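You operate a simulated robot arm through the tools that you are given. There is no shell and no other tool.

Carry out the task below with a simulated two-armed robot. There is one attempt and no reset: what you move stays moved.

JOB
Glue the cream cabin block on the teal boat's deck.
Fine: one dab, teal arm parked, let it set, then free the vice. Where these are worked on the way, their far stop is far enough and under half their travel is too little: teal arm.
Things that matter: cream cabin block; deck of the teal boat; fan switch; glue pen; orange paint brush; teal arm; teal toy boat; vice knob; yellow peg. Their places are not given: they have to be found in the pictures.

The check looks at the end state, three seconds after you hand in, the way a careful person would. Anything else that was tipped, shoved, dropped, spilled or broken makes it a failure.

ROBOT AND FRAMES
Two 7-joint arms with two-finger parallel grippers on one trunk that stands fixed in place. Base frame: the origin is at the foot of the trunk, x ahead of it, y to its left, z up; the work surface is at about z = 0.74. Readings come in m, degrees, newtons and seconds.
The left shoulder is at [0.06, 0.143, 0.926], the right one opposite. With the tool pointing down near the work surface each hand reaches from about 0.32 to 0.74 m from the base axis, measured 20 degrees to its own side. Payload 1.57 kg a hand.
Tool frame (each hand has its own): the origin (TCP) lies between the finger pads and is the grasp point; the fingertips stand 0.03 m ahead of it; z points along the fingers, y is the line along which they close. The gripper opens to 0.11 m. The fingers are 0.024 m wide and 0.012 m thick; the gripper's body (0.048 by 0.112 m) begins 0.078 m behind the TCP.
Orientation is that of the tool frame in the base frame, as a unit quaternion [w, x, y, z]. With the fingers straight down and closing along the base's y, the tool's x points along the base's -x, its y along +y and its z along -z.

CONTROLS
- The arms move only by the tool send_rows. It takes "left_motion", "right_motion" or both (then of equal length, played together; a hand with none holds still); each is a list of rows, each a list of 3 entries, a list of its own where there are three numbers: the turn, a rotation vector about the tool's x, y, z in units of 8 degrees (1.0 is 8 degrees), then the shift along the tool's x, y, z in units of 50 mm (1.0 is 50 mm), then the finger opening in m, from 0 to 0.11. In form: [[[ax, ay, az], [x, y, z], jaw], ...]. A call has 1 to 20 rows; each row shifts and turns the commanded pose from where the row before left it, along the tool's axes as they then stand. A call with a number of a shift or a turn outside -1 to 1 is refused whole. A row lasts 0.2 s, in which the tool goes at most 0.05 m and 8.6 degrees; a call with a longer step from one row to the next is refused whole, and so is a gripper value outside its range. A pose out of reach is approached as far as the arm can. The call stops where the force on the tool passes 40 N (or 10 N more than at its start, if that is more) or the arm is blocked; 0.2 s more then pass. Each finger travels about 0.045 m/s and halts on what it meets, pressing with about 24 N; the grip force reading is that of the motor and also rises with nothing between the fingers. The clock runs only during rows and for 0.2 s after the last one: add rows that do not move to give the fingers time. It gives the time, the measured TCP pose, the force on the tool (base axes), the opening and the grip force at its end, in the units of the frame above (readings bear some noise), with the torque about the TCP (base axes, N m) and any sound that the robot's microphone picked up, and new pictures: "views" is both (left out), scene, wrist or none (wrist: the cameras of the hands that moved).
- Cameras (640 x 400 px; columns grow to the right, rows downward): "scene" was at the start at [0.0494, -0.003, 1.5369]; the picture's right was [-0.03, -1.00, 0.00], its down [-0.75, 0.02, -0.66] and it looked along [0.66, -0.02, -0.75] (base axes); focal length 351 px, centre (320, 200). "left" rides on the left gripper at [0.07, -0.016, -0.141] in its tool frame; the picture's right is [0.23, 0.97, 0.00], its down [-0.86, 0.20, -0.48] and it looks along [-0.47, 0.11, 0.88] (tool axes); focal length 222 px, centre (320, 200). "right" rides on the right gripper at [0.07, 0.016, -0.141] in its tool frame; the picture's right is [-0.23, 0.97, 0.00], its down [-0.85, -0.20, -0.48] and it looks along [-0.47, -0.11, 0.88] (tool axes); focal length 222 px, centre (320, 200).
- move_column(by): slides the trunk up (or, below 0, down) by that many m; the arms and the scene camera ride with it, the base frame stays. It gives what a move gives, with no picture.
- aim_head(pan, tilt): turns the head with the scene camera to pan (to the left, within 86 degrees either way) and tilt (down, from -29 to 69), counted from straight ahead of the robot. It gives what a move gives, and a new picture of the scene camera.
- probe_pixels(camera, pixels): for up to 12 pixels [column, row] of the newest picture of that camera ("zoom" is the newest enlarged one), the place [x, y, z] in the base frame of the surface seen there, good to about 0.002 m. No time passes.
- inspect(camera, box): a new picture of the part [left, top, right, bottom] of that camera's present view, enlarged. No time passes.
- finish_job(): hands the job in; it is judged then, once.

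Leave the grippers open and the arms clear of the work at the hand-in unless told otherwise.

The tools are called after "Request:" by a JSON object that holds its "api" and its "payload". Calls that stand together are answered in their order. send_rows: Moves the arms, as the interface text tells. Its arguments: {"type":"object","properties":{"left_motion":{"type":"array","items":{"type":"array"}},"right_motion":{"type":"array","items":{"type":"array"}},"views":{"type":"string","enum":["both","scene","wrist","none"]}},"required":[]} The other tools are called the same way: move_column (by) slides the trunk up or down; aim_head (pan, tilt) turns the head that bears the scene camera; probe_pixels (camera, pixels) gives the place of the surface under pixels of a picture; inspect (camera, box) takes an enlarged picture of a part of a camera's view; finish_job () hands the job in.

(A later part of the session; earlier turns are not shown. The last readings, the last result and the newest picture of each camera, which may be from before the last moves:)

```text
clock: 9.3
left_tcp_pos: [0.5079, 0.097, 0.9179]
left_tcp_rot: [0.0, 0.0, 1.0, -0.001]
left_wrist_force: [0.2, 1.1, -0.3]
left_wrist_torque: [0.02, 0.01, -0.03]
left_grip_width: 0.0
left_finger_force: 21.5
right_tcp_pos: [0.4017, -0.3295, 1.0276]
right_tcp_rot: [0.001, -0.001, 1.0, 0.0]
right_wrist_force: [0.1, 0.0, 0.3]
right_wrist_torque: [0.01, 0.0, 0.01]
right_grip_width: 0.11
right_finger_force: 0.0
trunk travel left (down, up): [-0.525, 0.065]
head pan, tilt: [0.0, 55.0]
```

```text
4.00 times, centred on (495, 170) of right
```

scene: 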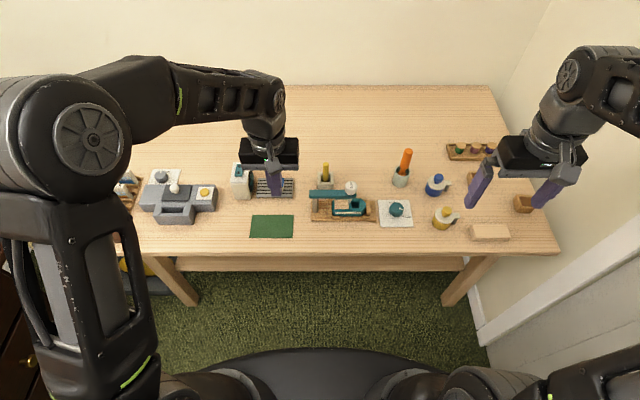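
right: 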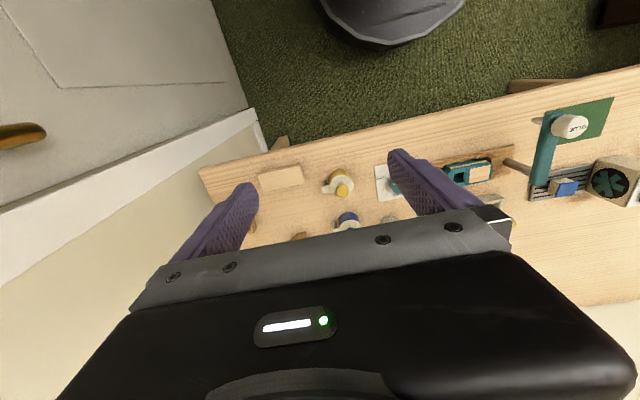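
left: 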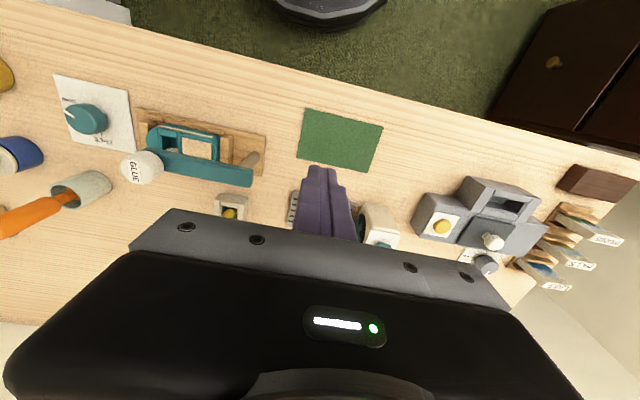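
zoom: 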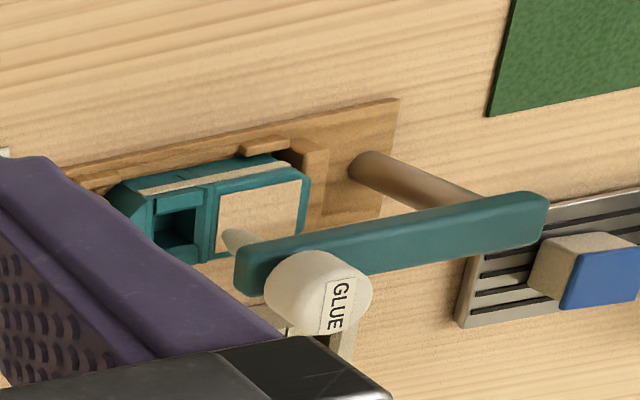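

The arm is on its far stop with the pen at (0.552, −0.0755), cap top z 0.859, tip over the deck's inner edge. I bring the closed left fingertips above the cap, then down to 3–5 mm above it.

Request:
{"api": "send_rows", "payload": {"left_motion": [[[0, 0, 0], [-0.176, -0.69, -0.068], 0.0], [[0, 0, 0], [-0.176, -0.69, -0.068], 0.0], [[0, 0, 0], [-0.176, -0.69, -0.068], 0.0], [[0, 0, 0], [-0.176, -0.69, -0.068], 0.0], [[0, 0, 0], [-0.176, -0.69, -0.068], 0.0], [[0, 0, 0], [0, 0, 0.4], 0.0], [[0, 0, 0], [0, 0, 0.3], 0.0]], "views": "both"}}

Request:
{"api": "inspect", "payload": {"camera": "left", "box": [220, 120, 400, 240]}}

Request:
{"api": "inspect", "payload": {"camera": "scene", "box": [300, 160, 400, 235]}}

```text
clock: 10.9
left_tcp_pos: [0.5517, -0.0755, 0.9005]
left_tcp_rot: [0.0, 0.001, 1.0, 0.0]
left_wrist_force: [-0.8, -0.2, 0.5]
left_wrist_torque: [-0.03, 0.01, -0.01]
left_grip_width: 0.0
left_finger_force: 21.3
right_tcp_pos: [0.4009, -0.3306, 1.0269]
right_tcp_rot: [0.0, 0.001, 1.0, 0.001]
right_wrist_force: [-0.5, -0.6, -0.2]
right_wrist_torque: [-0.06, 0.01, 0.05]
right_grip_width: 0.1099
right_finger_force: 0.1
trunk travel left (down, up): [-0.525, 0.065]
head pan, tilt: [0.0, 55.0]
```

scene: 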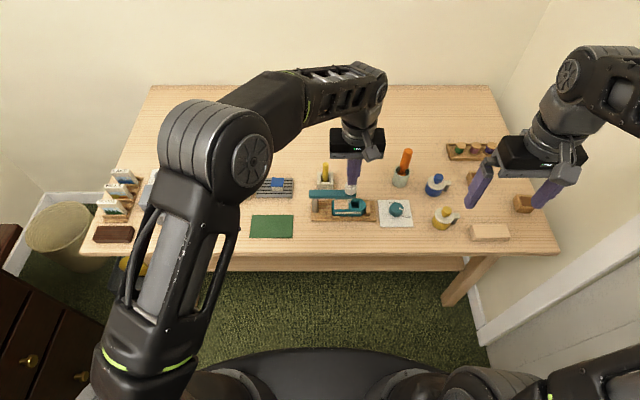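
left: 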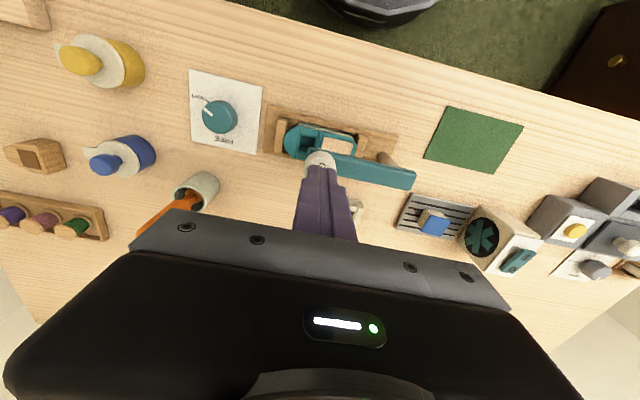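

```text
3.33 times, centred on (310, 180) of left
```

zoom: 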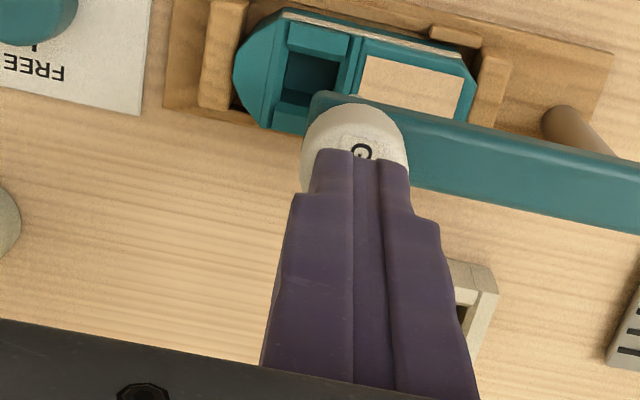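

```text
5.33 times, centred on (350, 198) of scene
```

zoom: 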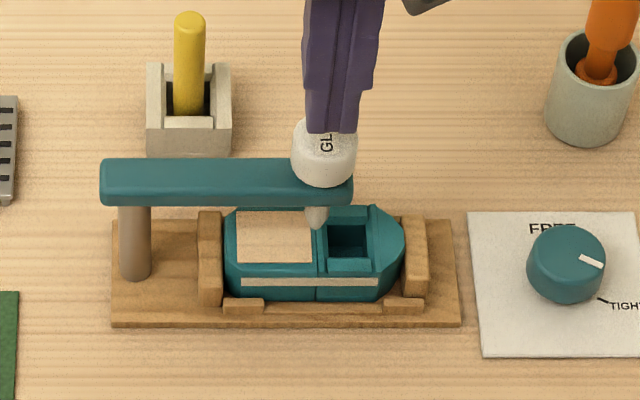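

Tips (z ≈ 0.8705) sit centred ~11 mm above the cap. I descend slowly, 2 mm a row at the end, watching force and sound.

Request:
{"api": "send_rows", "payload": {"left_motion": [[[0, 0, 0], [0, 0, 0.16], 0.0], [[0, 0, 0], [0, 0, 0.04], 0.0], [[0, 0, 0], [0, 0, 0.04], 0.0]], "views": "none"}}

Request:
{"api": "inspect", "payload": {"camera": "scene", "box": [330, 180, 375, 215]}}

```text
clock: 11.7
left_tcp_pos: [0.5534, -0.0744, 0.8882]
left_tcp_rot: [0.0, 0.002, 1.0, 0.0]
left_wrist_force: [1.4, 0.2, 0.4]
left_wrist_torque: [-0.01, 0.01, 0.01]
left_grip_width: 0.0
left_finger_force: 21.1
right_tcp_pos: [0.4018, -0.331, 1.0269]
right_tcp_rot: [0.0, 0.0, 1.0, -0.001]
right_wrist_force: [0.4, -0.1, -0.2]
right_wrist_torque: [-0.04, 0.0, 0.0]
right_grip_width: 0.1098
right_finger_force: 0.0
trunk travel left (down, up): [-0.525, 0.065]
head pan, tilt: [0.0, 55.0]
```

```text
11.43 times, centred on (352, 198) of scene
```

zoom: 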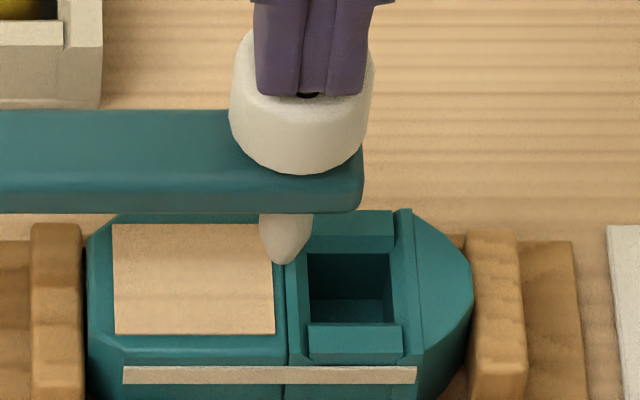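

Fingertips are about at the cap's top, no force yet. I press 4 mm more in 1 mm steps.

Request:
{"api": "send_rows", "payload": {"left_motion": [[[0, 0, 0], [0, 0, 0.02], 0.0], [[0, 0, 0], [0, 0, 0.02], 0.0], [[0, 0, 0], [0, 0, 0.02], 0.0], [[0, 0, 0], [0, 0, 0.02], 0.0]], "views": "none"}}

Request:
{"api": "inspect", "payload": {"camera": "scene", "box": [330, 180, 375, 215]}}

```text
clock: 12.7
left_tcp_pos: [0.5529, -0.0747, 0.883]
left_tcp_rot: [0.0, 0.001, 1.0, 0.0]
left_wrist_force: [-1.3, -0.5, 1.7]
left_wrist_torque: [-0.01, -0.01, -0.01]
left_grip_width: 0.0
left_finger_force: 21.3
right_tcp_pos: [0.4012, -0.3311, 1.0263]
right_tcp_rot: [0.0, 0.0, 1.0, 0.0]
right_wrist_force: [-0.8, 0.6, -0.9]
right_wrist_torque: [-0.07, -0.01, -0.05]
right_grip_width: 0.1101
right_finger_force: 0.0
trunk travel left (down, up): [-0.525, 0.065]
head pan, tilt: [0.0, 55.0]
```

```text
11.43 times, centred on (352, 198) of scene
```

zoom: 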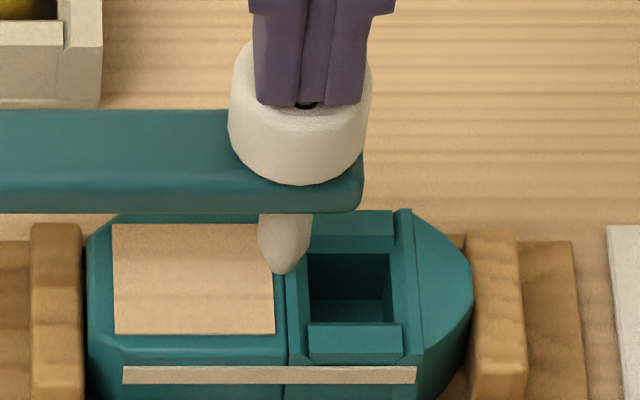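

The pen slides down as a unit with a soft spring (1.7 N), the nozzle following. I keep pressing in 1 mm steps.

Request:
{"api": "send_rows", "payload": {"left_motion": [[[0, 0, 0], [0, 0, 0.02], 0.0], [[0, 0, 0], [0, 0, 0.02], 0.0], [[0, 0, 0], [0, 0, 0.02], 0.0], [[0, 0, 0], [0, 0, 0.02], 0.0]], "views": "none"}}

Request:
{"api": "inspect", "payload": {"camera": "scene", "box": [330, 180, 375, 215]}}

```text
clock: 13.7
left_tcp_pos: [0.5536, -0.0756, 0.8802]
left_tcp_rot: [0.0, 0.0, 1.0, 0.0]
left_wrist_force: [0.1, 0.3, 2.7]
left_wrist_torque: [-0.03, 0.02, 0.01]
left_grip_width: 0.0
left_finger_force: 21.4
right_tcp_pos: [0.4012, -0.3302, 1.027]
right_tcp_rot: [-0.001, 0.001, 1.0, 0.0]
right_wrist_force: [0.5, 0.2, 0.5]
right_wrist_torque: [-0.01, 0.03, 0.01]
right_grip_width: 0.11
right_finger_force: 0.0
trunk travel left (down, up): [-0.525, 0.065]
head pan, tilt: [0.0, 55.0]
heard: click
```

```text
11.43 times, centred on (352, 198) of scene
```

zoom: 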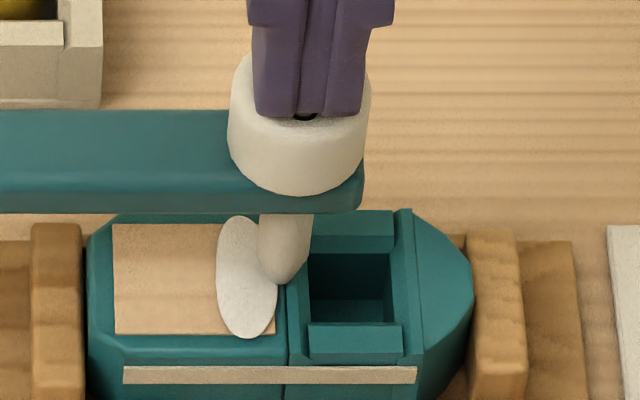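

A click was heard and one white dab is now on the deck. I release straight up at once.

Request:
{"api": "send_rows", "payload": {"left_motion": [[[0, 0, 0], [0, 0, -0.3], 0.0], [[0, 0, 0], [0, 0, -0.6], 0.0], [[0, 0, 0], [0, 0, -0.6], 0.0]], "views": "both"}}

Request:
{"api": "inspect", "payload": {"camera": "scene", "box": [300, 160, 400, 235]}}

```text
clock: 14.5
left_tcp_pos: [0.5524, -0.0755, 0.9558]
left_tcp_rot: [0.0, 0.0, 1.0, 0.0]
left_wrist_force: [-0.1, -0.1, 0.2]
left_wrist_torque: [-0.02, -0.01, 0.0]
left_grip_width: 0.0001
left_finger_force: 21.3
right_tcp_pos: [0.4013, -0.3303, 1.0267]
right_tcp_rot: [0.0, 0.0, 1.0, 0.0]
right_wrist_force: [0.2, 0.2, 0.2]
right_wrist_torque: [0.0, 0.0, -0.03]
right_grip_width: 0.1101
right_finger_force: 0.1
trunk travel left (down, up): [-0.525, 0.065]
head pan, tilt: [0.0, 55.0]
```

scene: 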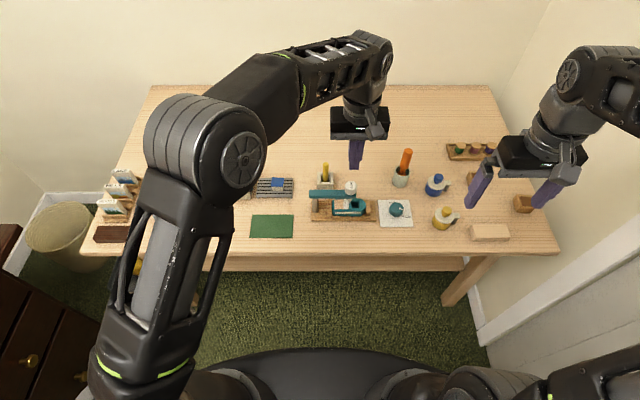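
left: 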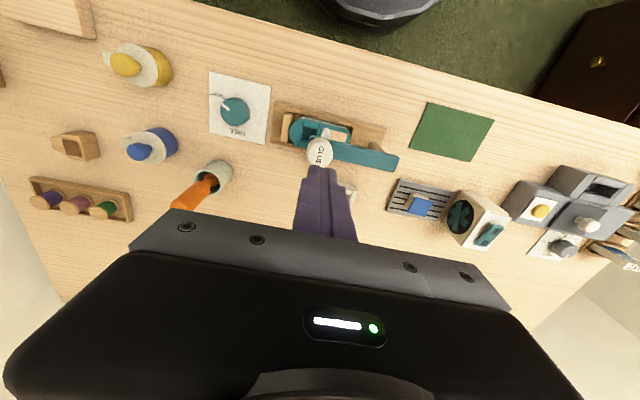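

```text
5.33 times, centred on (350, 198) of scene
```

zoom: 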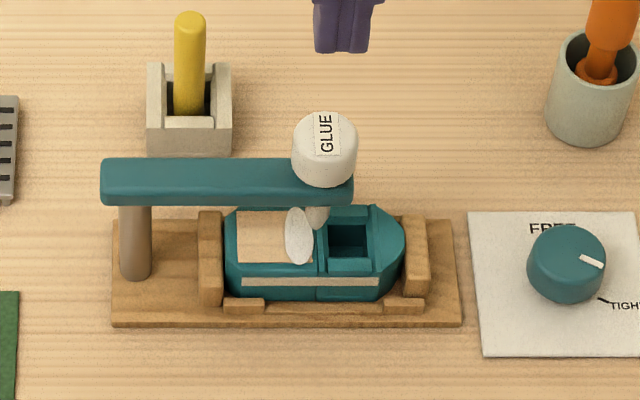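

Exactly one dab lies on the deck. Now to park the arm: I move the closed pole to the arm's far side at (0.59, −0.034) and lower it there to z 0.832.

Request:
{"api": "send_rows", "payload": {"left_motion": [[[0, 0, 0], [-0.376, 0.415, 0], 0.0], [[0, 0, 0], [-0.376, 0.415, 0], 0.0], [[0, 0, 0], [0, 0, 0.825], 0.0], [[0, 0, 0], [0, 0, 0.825], 0.0], [[0, 0, 0], [0, 0, 0.825], 0.0]], "views": "both"}}

Request:
{"api": "inspect", "payload": {"camera": "left", "box": [200, 60, 440, 240]}}

```text
clock: 15.7
left_tcp_pos: [0.5899, -0.0314, 0.8295]
left_tcp_rot: [0.0, 0.001, 1.0, -0.001]
left_wrist_force: [-0.1, 0.0, 0.0]
left_wrist_torque: [-0.01, 0.02, 0.01]
left_grip_width: 0.0
left_finger_force: 21.5
right_tcp_pos: [0.4022, -0.3307, 1.027]
right_tcp_rot: [0.0, 0.0, 1.0, 0.0]
right_wrist_force: [-0.2, -0.3, 1.3]
right_wrist_torque: [-0.01, -0.02, 0.0]
right_grip_width: 0.11
right_finger_force: 0.0
trunk travel left (down, up): [-0.525, 0.065]
head pan, tilt: [0.0, 55.0]
```

scene: 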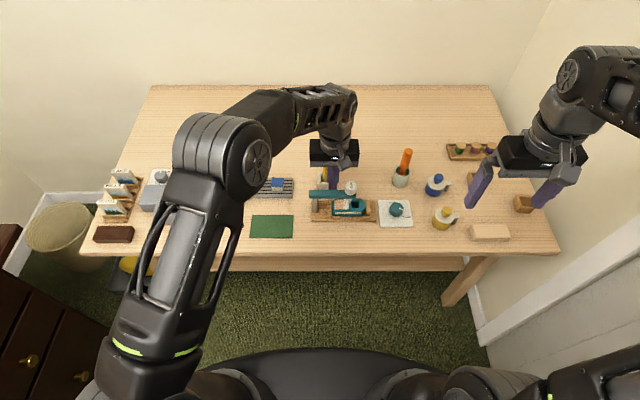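
left: 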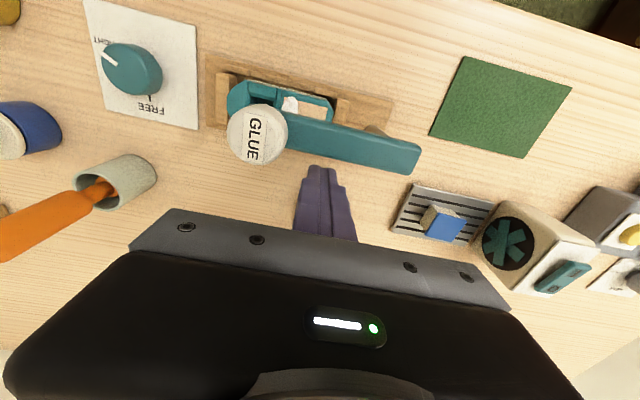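

```text
2.22 times, centred on (320, 150) of left
```

zoom: 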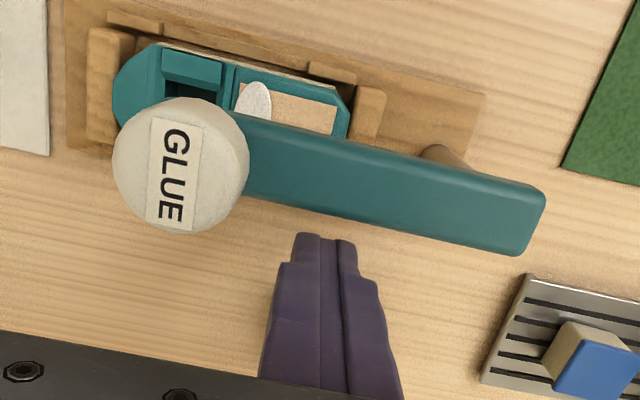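

The pole is clear behind the arm. I push the arm back along the mirrored arc for the first ~60 degrees.

Request:
{"api": "send_rows", "payload": {"left_motion": [[[0, 0, 0], [0.27, 0, 0], 0.0], [[0, 0, 0], [0.092, -0.052, 0], 0.0], [[0, 0, 0], [0.102, -0.044, 0], 0.0], [[0, 0, 0], [0.114, -0.028, 0], 0.0], [[0, 0, 0], [0.124, -0.016, 0], 0.0], [[0, 0, 0], [0.128, 0.006, 0], 0.0], [[0, 0, 0], [0.132, 0.024, 0], 0.0], [[0, 0, 0], [0.132, 0.044, 0], 0.0], [[0, 0, 0], [0.126, 0.068, 0], 0.0]], "views": "wrist"}}

```text
clock: 17.7
left_tcp_pos: [0.5297, -0.0344, 0.8306]
left_tcp_rot: [0.0, 0.0, 1.0, -0.001]
left_wrist_force: [0.4, 1.3, 1.0]
left_wrist_torque: [0.01, 0.02, 0.0]
left_grip_width: 0.0
left_finger_force: 21.2
right_tcp_pos: [0.4016, -0.3301, 1.0258]
right_tcp_rot: [0.0, 0.0, 1.0, 0.0]
right_wrist_force: [0.6, -0.3, 0.1]
right_wrist_torque: [-0.02, -0.01, 0.0]
right_grip_width: 0.1103
right_finger_force: 0.0
trunk travel left (down, up): [-0.525, 0.065]
head pan, tilt: [0.0, 55.0]
```

left: 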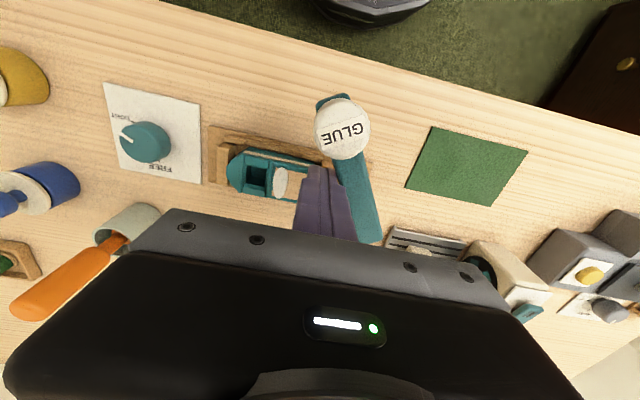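

The arm is swinging back. I finish the arc to its start line and press gently a few mm more for the stop.

Request:
{"api": "send_rows", "payload": {"left_motion": [[[0, 0, 0], [0.12, 0.088, 0], 0.0], [[0, 0, 0], [0.104, 0.11, 0], 0.0], [[0, 0, 0], [0.088, 0.126, 0], 0.0], [[0, 0, 0], [0.068, 0.144, 0], 0.0], [[0, 0, 0], [0.0, 0.06, 0], 0.0]], "views": "both"}}

Request:
{"api": "inspect", "payload": {"camera": "left", "box": [160, 60, 400, 240]}}

```text
clock: 18.9
left_tcp_pos: [0.5114, -0.0101, 0.8319]
left_tcp_rot: [0.0, 0.001, 1.0, 0.0]
left_wrist_force: [2.4, -9.2, -4.4]
left_wrist_torque: [-0.16, -0.03, 0.0]
left_grip_width: 0.0
left_finger_force: 21.6
right_tcp_pos: [0.402, -0.3319, 1.0269]
right_tcp_rot: [0.0, 0.001, 1.0, 0.0]
right_wrist_force: [0.3, -0.2, -0.1]
right_wrist_torque: [0.04, 0.02, -0.01]
right_grip_width: 0.1099
right_finger_force: 0.1
trunk travel left (down, up): [-0.525, 0.065]
head pan, tilt: [0.0, 55.0]
```

scene: 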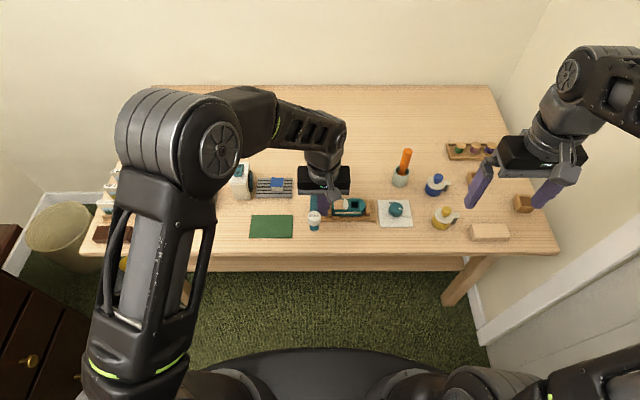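
left: 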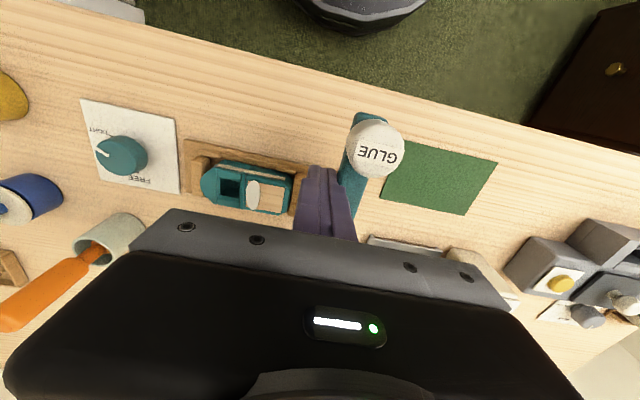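

```text
2.22 times, centred on (280, 150) of left
```

zoom: 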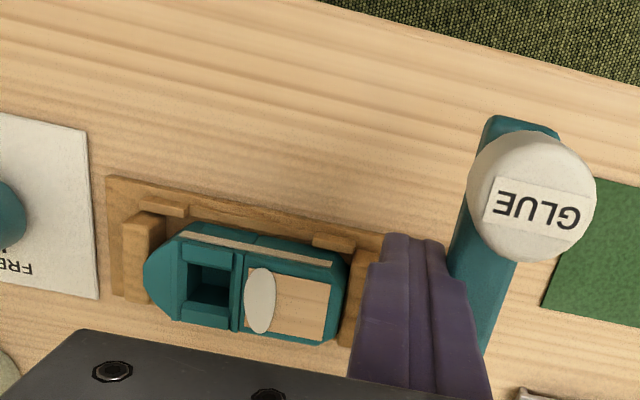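

The −9 N side force shows the arm is back on its start stop. I back the pole off, rise, and go over to the rack with the fingers opening to 50 mm.

Request:
{"api": "send_rows", "payload": {"left_motion": [[[0, 0, 0], [0, -0.16, 0], 0.0], [[0, 0, 0], [0, 0, -0.8], 0.0], [[0, 0, 0], [0, 0, -0.8], 0.03], [[0, 0, 0], [0, 0, -0.8], 0.05], [[0, 0, 0], [-0.445, 0.69, 0], 0.05], [[0, 0, 0], [-0.445, 0.69, 0], 0.05], [[0, 0, 0], [-0.445, 0.69, 0], 0.05], [[0, 0, 0], [-0.445, 0.69, 0], 0.05]], "views": "both"}}

Request:
{"api": "inspect", "payload": {"camera": "left", "box": [270, 120, 410, 230]}}

Request:
{"api": "inspect", "payload": {"camera": "scene", "box": [300, 180, 390, 235]}}

```text
clock: 20.7
left_tcp_pos: [0.5989, 0.1233, 0.9505]
left_tcp_rot: [0.0, 0.001, 1.0, -0.001]
left_wrist_force: [-0.1, -0.1, 0.0]
left_wrist_torque: [0.01, -0.01, -0.03]
left_grip_width: 0.0503
left_finger_force: 0.0
right_tcp_pos: [0.4016, -0.3306, 1.0273]
right_tcp_rot: [0.0, 0.0, 1.0, 0.0]
right_wrist_force: [0.3, 0.4, 0.8]
right_wrist_torque: [-0.01, 0.03, -0.03]
right_grip_width: 0.1101
right_finger_force: 0.1
trunk travel left (down, up): [-0.525, 0.065]
head pan, tilt: [0.0, 55.0]
```

scene: 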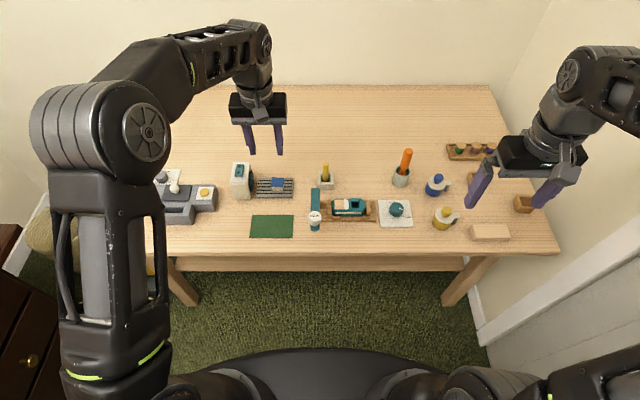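
left: 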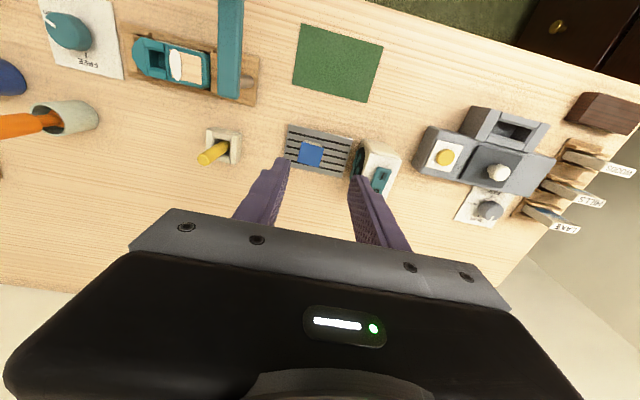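

```text
3.64 times, centred on (340, 175) of left
```

zoom: 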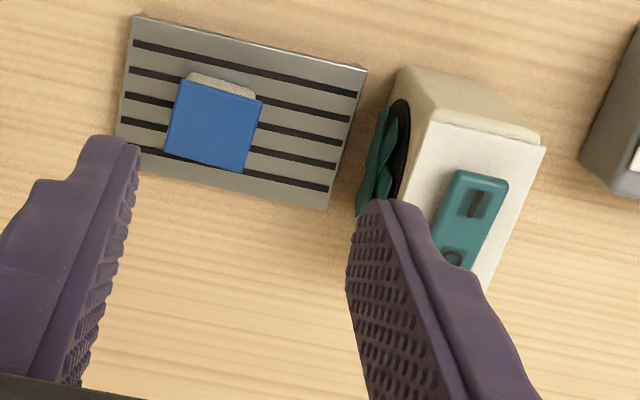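

```text
7.11 times, centred on (345, 208) of scene
```

zoom: 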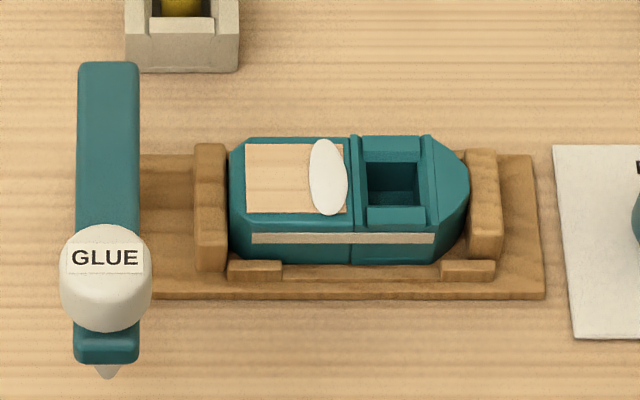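

The arm stands parked as at the start and the dab shows on the deck. I zoom on the block in the scene view and probe its roof corners, the fan blade and rack.

Request:
{"api": "inspect", "payload": {"camera": "scene", "box": [240, 165, 300, 205]}}

```text
10.00 times, centred on (270, 185) of scene
```

zoom: 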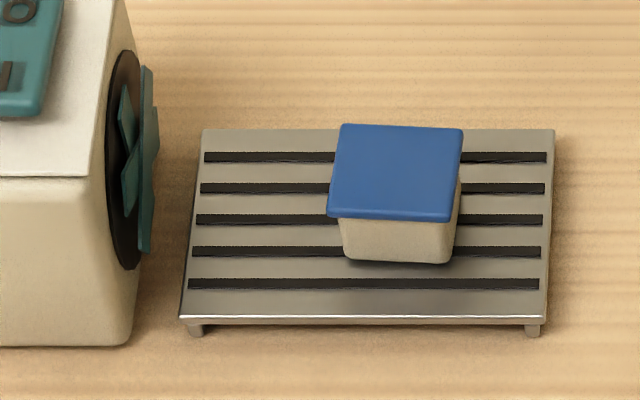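

Request:
{"api": "probe_pixels", "payload": {"camera": "zoom", "pixels": [[345, 130], [459, 133], [333, 210], [448, 214], [398, 170], [345, 240], [450, 240], [395, 225], [395, 258], [150, 180], [153, 130], [456, 170]]}}

Request:
{"api": "inspect", "payload": {"camera": "left", "box": [270, 120, 410, 230]}}

```text
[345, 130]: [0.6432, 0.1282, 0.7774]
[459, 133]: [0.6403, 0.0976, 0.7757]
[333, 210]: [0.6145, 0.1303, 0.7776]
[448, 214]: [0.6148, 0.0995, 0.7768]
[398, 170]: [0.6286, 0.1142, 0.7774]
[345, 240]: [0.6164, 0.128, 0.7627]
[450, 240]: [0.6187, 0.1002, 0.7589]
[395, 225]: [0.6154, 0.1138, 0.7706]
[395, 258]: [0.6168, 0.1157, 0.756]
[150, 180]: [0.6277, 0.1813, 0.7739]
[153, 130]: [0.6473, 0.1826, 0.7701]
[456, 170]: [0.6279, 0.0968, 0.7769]
```

```text
3.64 times, centred on (340, 175) of left
```

zoom: 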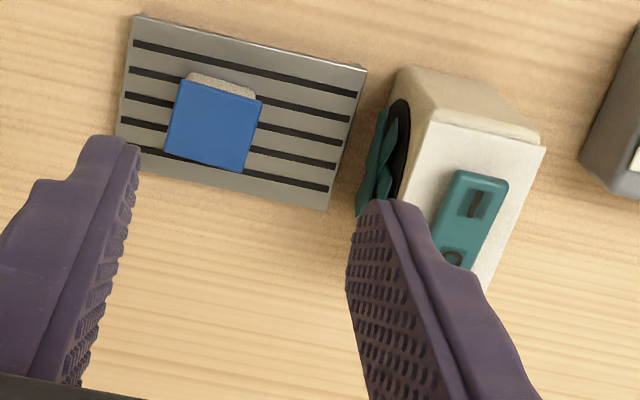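

Block: roof x 0.612–0.645, y 0.097–0.131, centre (0.6287, 0.114), turned about −3°. I move over it, with a 3° turn to match, stopping at z 0.85.

Request:
{"api": "send_rows", "payload": {"left_motion": [[[0, 0, 0.35], [-0.199, -0.062, 0.67], 0.05], [[0, 0, 0], [-0.199, -0.062, 0.67], 0.05], [[0, 0, 0], [-0.199, -0.062, 0.67], 0.05], [[0, 0, 0], [0, 0, 0], 0.05]], "views": "both"}}

Request:
{"api": "inspect", "payload": {"camera": "left", "box": [250, 100, 430, 240]}}

Request:
{"api": "inspect", "payload": {"camera": "scene", "box": [230, 155, 310, 210]}}

```text
clock: 21.7
left_tcp_pos: [0.6284, 0.1118, 0.8503]
left_tcp_rot: [0.0, 0.024, 1.0, -0.001]
left_wrist_force: [0.3, 0.1, -0.6]
left_wrist_torque: [0.02, -0.03, 0.0]
left_grip_width: 0.0502
left_finger_force: 0.1
right_tcp_pos: [0.4016, -0.33, 1.0273]
right_tcp_rot: [0.0, 0.0, 1.0, 0.0]
right_wrist_force: [0.1, -0.2, 0.2]
right_wrist_torque: [-0.02, 0.02, -0.01]
right_grip_width: 0.11
right_finger_force: 0.0
trunk travel left (down, up): [-0.525, 0.065]
head pan, tilt: [0.0, 55.0]
```

scene: 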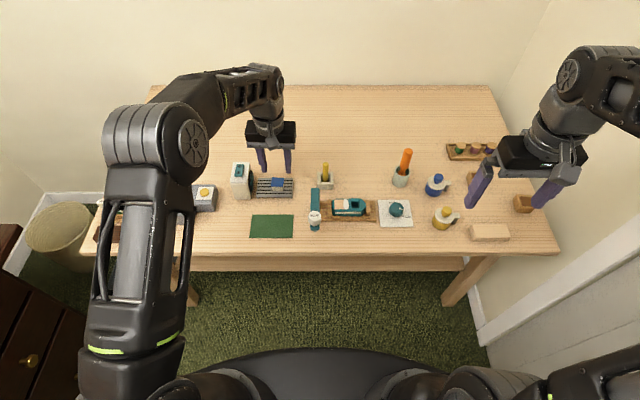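
left: 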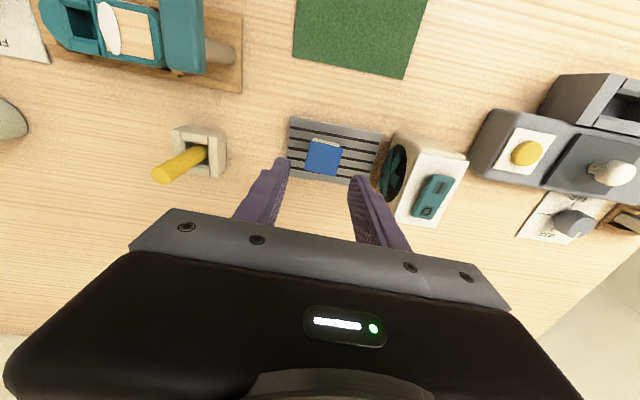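

```text
2.86 times, centred on (340, 170) of left
```

zoom: 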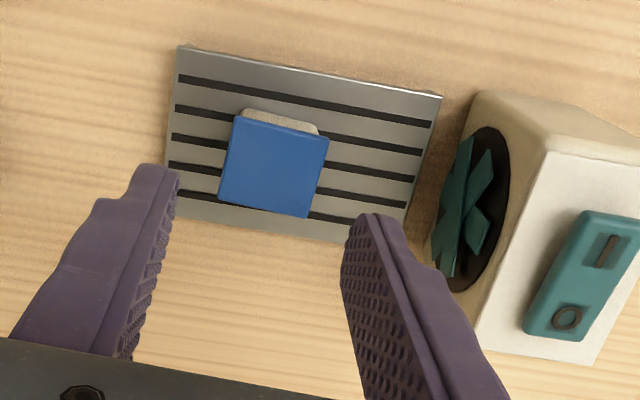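

```text
7.27 times, centred on (270, 182) of scene
```

zoom: 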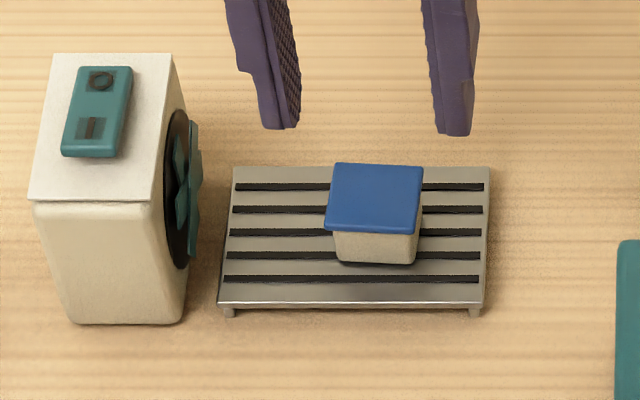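

The fingers straddle the block squarely. I descend 65 mm to TCP z 0.785 (tips ~3 mm above the rack).

Request:
{"api": "send_rows", "payload": {"left_motion": [[[0, 0, 0], [0, 0.013, 0.433], 0.05], [[0, 0, 0], [0, 0.013, 0.433], 0.05], [[0, 0, 0], [0, 0.013, 0.433], 0.05], [[0, 0, 0], [0, 0, 0], 0.05]], "views": "wrist"}}

Request:
{"api": "inspect", "payload": {"camera": "scene", "box": [240, 160, 310, 208]}}

Request:
{"api": "inspect", "payload": {"camera": "left", "box": [250, 100, 430, 240]}}

```text
clock: 22.7
left_tcp_pos: [0.6298, 0.1154, 0.7837]
left_tcp_rot: [0.0, 0.025, 1.0, 0.0]
left_wrist_force: [-0.4, 0.2, -0.3]
left_wrist_torque: [0.03, -0.01, -0.01]
left_grip_width: 0.0501
left_finger_force: 0.0
right_tcp_pos: [0.4013, -0.33, 1.0268]
right_tcp_rot: [0.0, 0.001, 1.0, 0.0]
right_wrist_force: [0.1, 0.1, -0.2]
right_wrist_torque: [-0.01, 0.02, -0.03]
right_grip_width: 0.1099
right_finger_force: 0.0
trunk travel left (down, up): [-0.525, 0.065]
head pan, tilt: [0.0, 55.0]
```

left: 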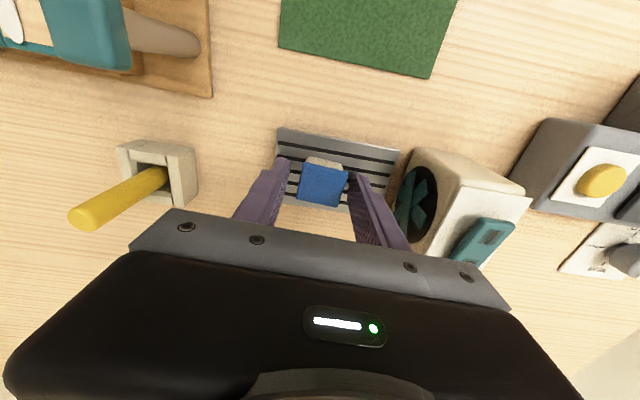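

```text
8.33 times, centred on (275, 184) of scene
```

zoom: 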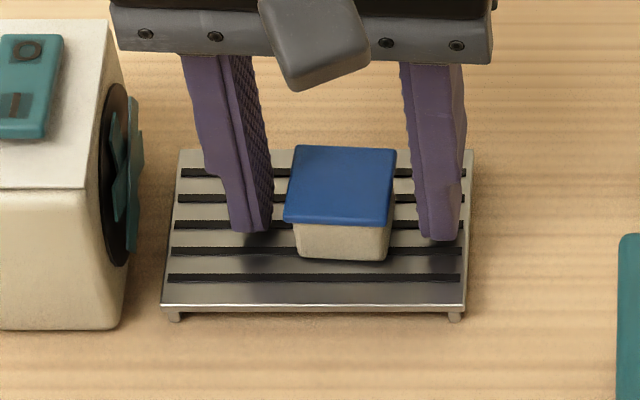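

```text
2.86 times, centred on (340, 170) of left
```

zoom: 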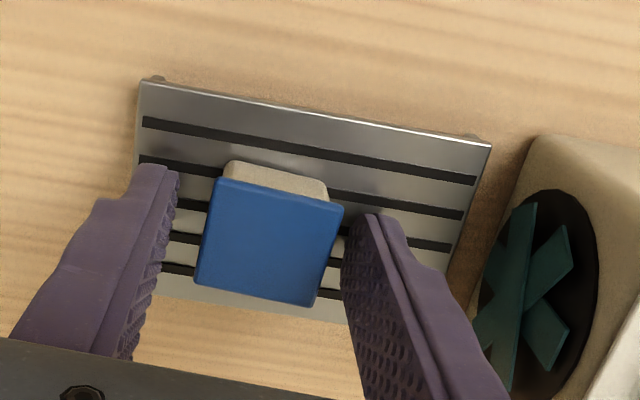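

Gaps on both sides are about equal. I close the fingers on the block.

Request:
{"api": "send_rows", "payload": {"left_motion": [[[0, 0, 0], [0, 0, 0], 0.036], [[0, 0, 0], [0, 0, 0], 0.03], [[0, 0, 0], [0, 0, 0], 0.02], [[0, 0, 0], [0, 0, 0], 0.015]], "views": "wrist"}}

Request:
{"api": "inspect", "payload": {"camera": "scene", "box": [240, 160, 310, 208]}}

Request:
{"api": "inspect", "payload": {"camera": "left", "box": [250, 100, 430, 240]}}

```text
clock: 23.7
left_tcp_pos: [0.6296, 0.1152, 0.7853]
left_tcp_rot: [0.0, 0.024, 1.0, 0.001]
left_wrist_force: [-0.5, 0.5, 0.1]
left_wrist_torque: [0.01, -0.02, -0.01]
left_grip_width: 0.0324
left_finger_force: 24.4
right_tcp_pos: [0.4017, -0.3306, 1.0267]
right_tcp_rot: [0.0, 0.0, 1.0, -0.001]
right_wrist_force: [0.4, 0.1, -1.4]
right_wrist_torque: [0.0, 0.01, 0.0]
right_grip_width: 0.1102
right_finger_force: 0.1
trunk travel left (down, up): [-0.525, 0.065]
head pan, tilt: [0.0, 55.0]
```

left: 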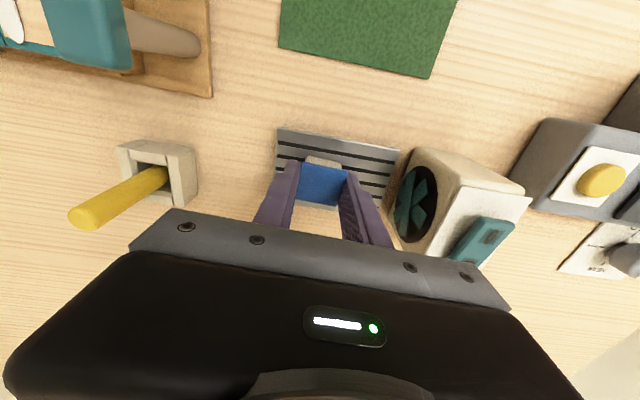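

```text
8.33 times, centred on (275, 184) of scene
```

zoom: 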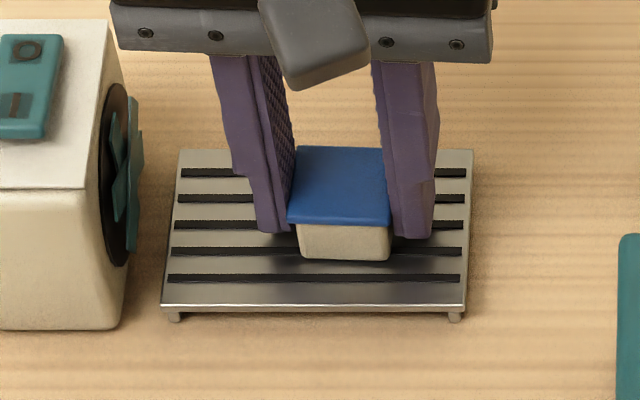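

```text
2.86 times, centred on (340, 170) of left
```

zoom: 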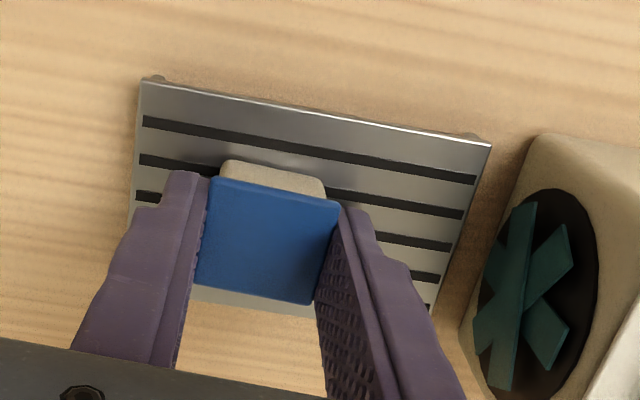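

The block is held (width 32.4 mm, 24 N). I lift it straight up 115 mm, straighten the 3° turn, and carry it at safe height to above the deck.

Request:
{"api": "send_rows", "payload": {"left_motion": [[[0, 0, 0], [0, 0, -0.5], 0.015], [[0, 0, 0], [0, 0, -0.9], 0.015], [[0, 0, -0.35], [0, 0, -0.9], 0.015], [[0, 0, 0], [0.296, -0.688, 0], 0.015], [[0, 0, 0], [0.296, -0.688, 0], 0.015], [[0, 0, 0], [0.296, -0.688, 0], 0.015], [[0, 0, 0], [0.296, -0.688, 0], 0.015], [[0, 0, 0], [0.296, -0.688, 0], 0.015], [[0, 0, 0], [0, 0, 0], 0.015]], "views": "both"}}

Request:
{"api": "inspect", "payload": {"camera": "scene", "box": [300, 160, 400, 235]}}

Request:
{"api": "inspect", "payload": {"camera": "left", "box": [220, 90, 420, 240]}}

```text
clock: 25.7
left_tcp_pos: [0.5565, -0.0586, 0.9009]
left_tcp_rot: [0.0, 0.0, 1.0, 0.0]
left_wrist_force: [0.6, 0.1, -0.4]
left_wrist_torque: [0.0, 0.02, -0.01]
left_grip_width: 0.0321
left_finger_force: 23.6
right_tcp_pos: [0.4015, -0.3296, 1.0263]
right_tcp_rot: [-0.001, 0.0, 1.0, 0.0]
right_wrist_force: [0.5, 0.3, -0.9]
right_wrist_torque: [0.0, -0.01, 0.0]
right_grip_width: 0.11
right_finger_force: 0.1
trunk travel left (down, up): [-0.525, 0.065]
head pan, tilt: [0.0, 55.0]
```

scene: 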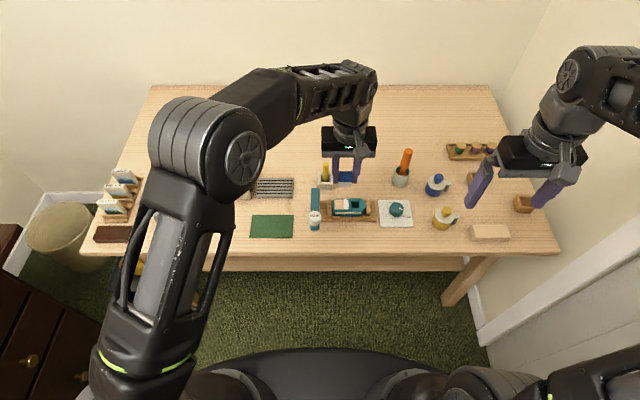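
left: 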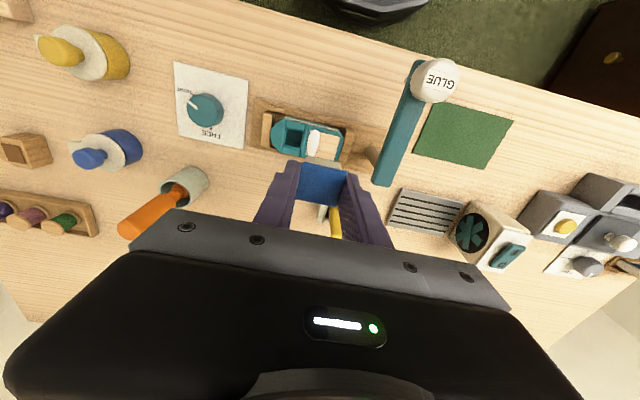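

```text
5.33 times, centred on (350, 198) of scene
```

zoom: 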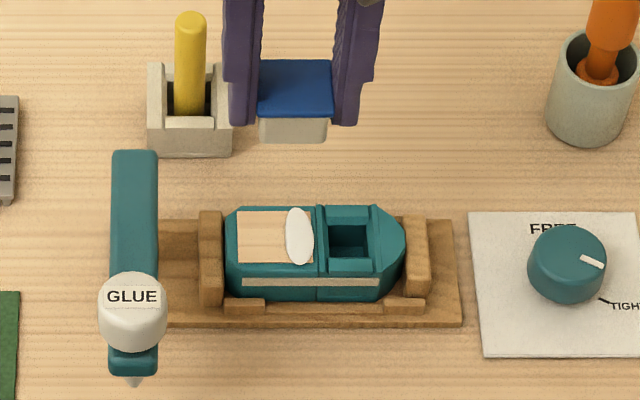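

```text
2.67 times, centred on (320, 165) of left
```

zoom: 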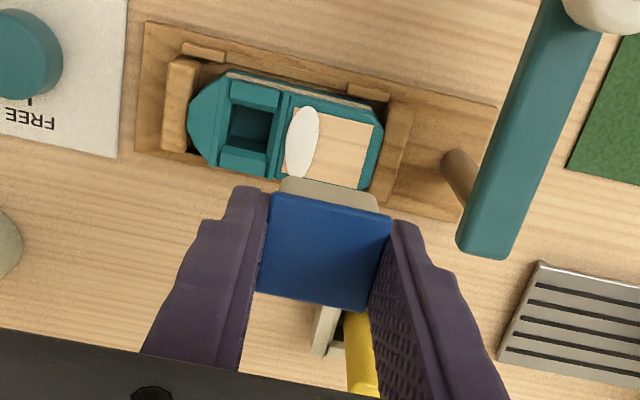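

I check the held block's exact place with a scene zoom and probes.

Request:
{"api": "inspect", "payload": {"camera": "scene", "box": [325, 165, 370, 195]}}

Request:
{"api": "probe_pixels", "payload": {"camera": "zoom", "pixels": [[200, 150], [280, 150], [200, 190], [280, 190], [190, 250], [290, 250], [240, 230], [240, 265], [210, 110], [270, 110]]}}

```text
13.33 times, centred on (348, 180) of scene
```

zoom: 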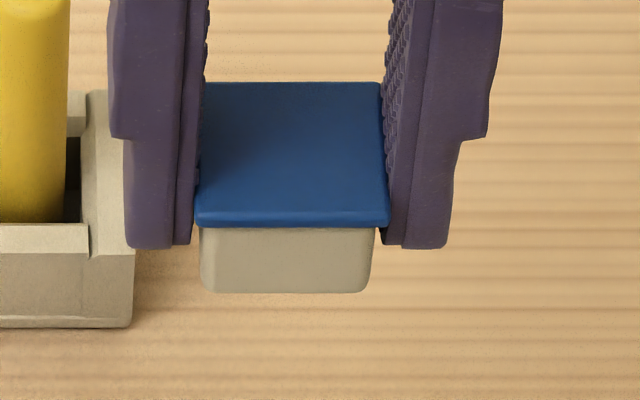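

```text
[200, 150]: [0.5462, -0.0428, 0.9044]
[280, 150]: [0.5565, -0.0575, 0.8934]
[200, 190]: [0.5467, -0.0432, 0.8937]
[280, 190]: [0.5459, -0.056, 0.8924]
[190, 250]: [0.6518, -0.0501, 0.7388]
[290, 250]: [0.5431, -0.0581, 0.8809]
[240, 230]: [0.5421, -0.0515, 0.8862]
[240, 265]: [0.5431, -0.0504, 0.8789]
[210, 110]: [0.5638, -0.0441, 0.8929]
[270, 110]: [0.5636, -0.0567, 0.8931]
```

Held block: body front x ≈ 0.5425, y centre ≈ −0.058; deck centre (0.5545, −0.057). I shift 1 mm toward the robot and lower to just above the deck (TCP z ≈ 0.815).

Request:
{"api": "send_rows", "payload": {"left_motion": [[[0, 0, 0], [0.02, 0, 0.57], 0.015], [[0, 0, 0], [0, 0, 0.57], 0.015], [[0, 0, 0], [0, 0, 0.37], 0.015], [[0, 0, 0], [0, 0, 0.2], 0.015], [[0, 0, 0], [0, 0, 0], 0.015]], "views": "wrist"}}

Request:
{"api": "inspect", "payload": {"camera": "scene", "box": [325, 185, 375, 220]}}

Request:
{"api": "inspect", "payload": {"camera": "left", "box": [220, 90, 420, 240]}}

```text
clock: 26.9
left_tcp_pos: [0.5553, -0.0573, 0.8154]
left_tcp_rot: [-0.001, 0.0, 1.0, 0.0]
left_wrist_force: [0.3, 0.2, 0.6]
left_wrist_torque: [0.0, 0.01, 0.02]
left_grip_width: 0.0324
left_finger_force: 23.9
right_tcp_pos: [0.4018, -0.3312, 1.027]
right_tcp_rot: [0.0, 0.0, 1.0, 0.0]
right_wrist_force: [0.2, 0.4, -0.2]
right_wrist_torque: [-0.01, -0.03, 0.0]
right_grip_width: 0.11
right_finger_force: 0.1
trunk travel left (down, up): [-0.525, 0.065]
head pan, tilt: [0.0, 55.0]
```

left: 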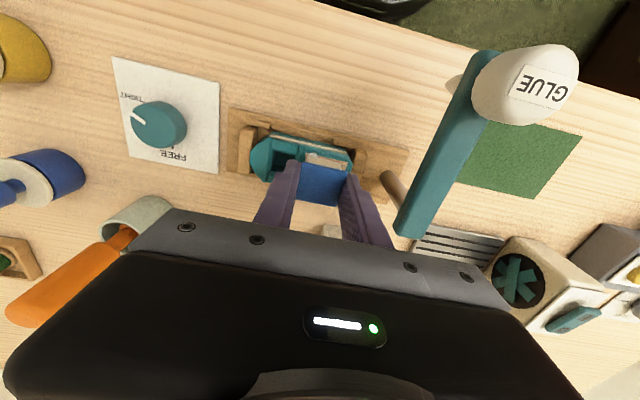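

```text
11.43 times, centred on (350, 202) of scene
```

zoom: 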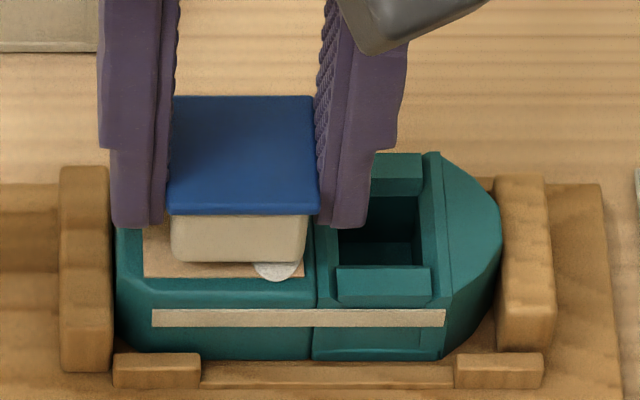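

```text
2.67 times, centred on (320, 165) of left
```

zoom: 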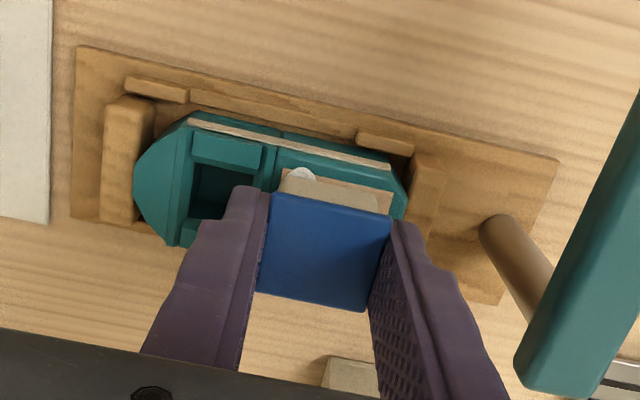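

The block hovers ~6 mm above the deck, about 3 mm to the bow side of centre. I shift 2 mm to +y and lower in 1 mm steps until it touches.

Request:
{"api": "send_rows", "payload": {"left_motion": [[[0, 0, 0], [0, 0.04, 0], 0.015], [[0, 0, 0], [0, 0, 0.04], 0.015], [[0, 0, 0], [0, 0, 0.02], 0.015], [[0, 0, 0], [0, 0, 0.02], 0.015], [[0, 0, 0], [0, 0, 0.02], 0.015]], "views": "none"}}

Request:
{"api": "inspect", "payload": {"camera": "scene", "box": [325, 185, 375, 220]}}

```text
clock: 28.1
left_tcp_pos: [0.5529, -0.056, 0.81]
left_tcp_rot: [0.0, 0.0, 1.0, 0.0]
left_wrist_force: [-0.8, -0.2, -0.2]
left_wrist_torque: [-0.02, 0.0, -0.01]
left_grip_width: 0.0323
left_finger_force: 24.1
right_tcp_pos: [0.4021, -0.3307, 1.0277]
right_tcp_rot: [0.0, 0.0, 1.0, 0.0]
right_wrist_force: [0.2, -0.8, 0.5]
right_wrist_torque: [0.03, 0.0, 0.0]
right_grip_width: 0.1102
right_finger_force: 0.1
trunk travel left (down, up): [-0.525, 0.065]
head pan, tilt: [0.0, 55.0]
```

```text
11.43 times, centred on (350, 202) of scene
```

zoom: 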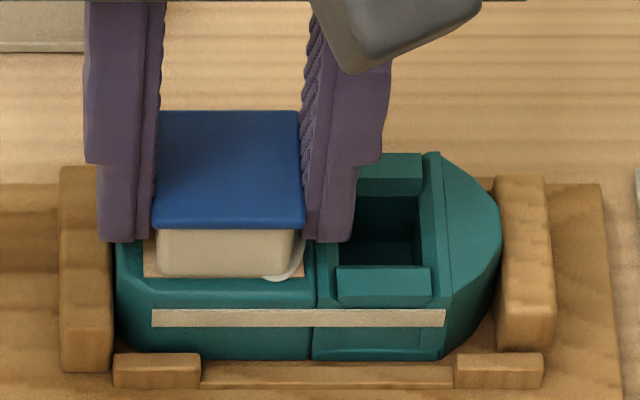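

Nearly down, no contact force yet. Two more steps of 1 mm.

Request:
{"api": "send_rows", "payload": {"left_motion": [[[0, 0, 0], [0, 0, 0.02], 0.015], [[0, 0, 0], [0, 0, 0.01], 0.015], [[0, 0, 0], [0, 0, 0], 0.015]], "views": "none"}}

Request:
{"api": "inspect", "payload": {"camera": "scene", "box": [325, 185, 375, 220]}}

```text
clock: 28.9
left_tcp_pos: [0.554, -0.0554, 0.8095]
left_tcp_rot: [0.001, 0.001, 1.0, 0.0]
left_wrist_force: [-1.0, 0.4, 4.0]
left_wrist_torque: [0.01, 0.03, 0.01]
left_grip_width: 0.0326
left_finger_force: 24.6
right_tcp_pos: [0.401, -0.3306, 1.0282]
right_tcp_rot: [0.0, 0.0, 1.0, 0.0]
right_wrist_force: [-0.8, -0.5, 0.5]
right_wrist_torque: [-0.02, 0.01, 0.02]
right_grip_width: 0.1102
right_finger_force: 0.0
trunk travel left (down, up): [-0.525, 0.065]
head pan, tilt: [0.0, 55.0]
```

```text
11.43 times, centred on (350, 202) of scene
```

zoom: 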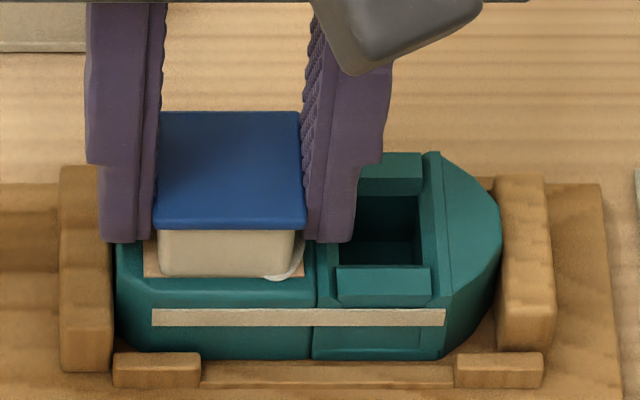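

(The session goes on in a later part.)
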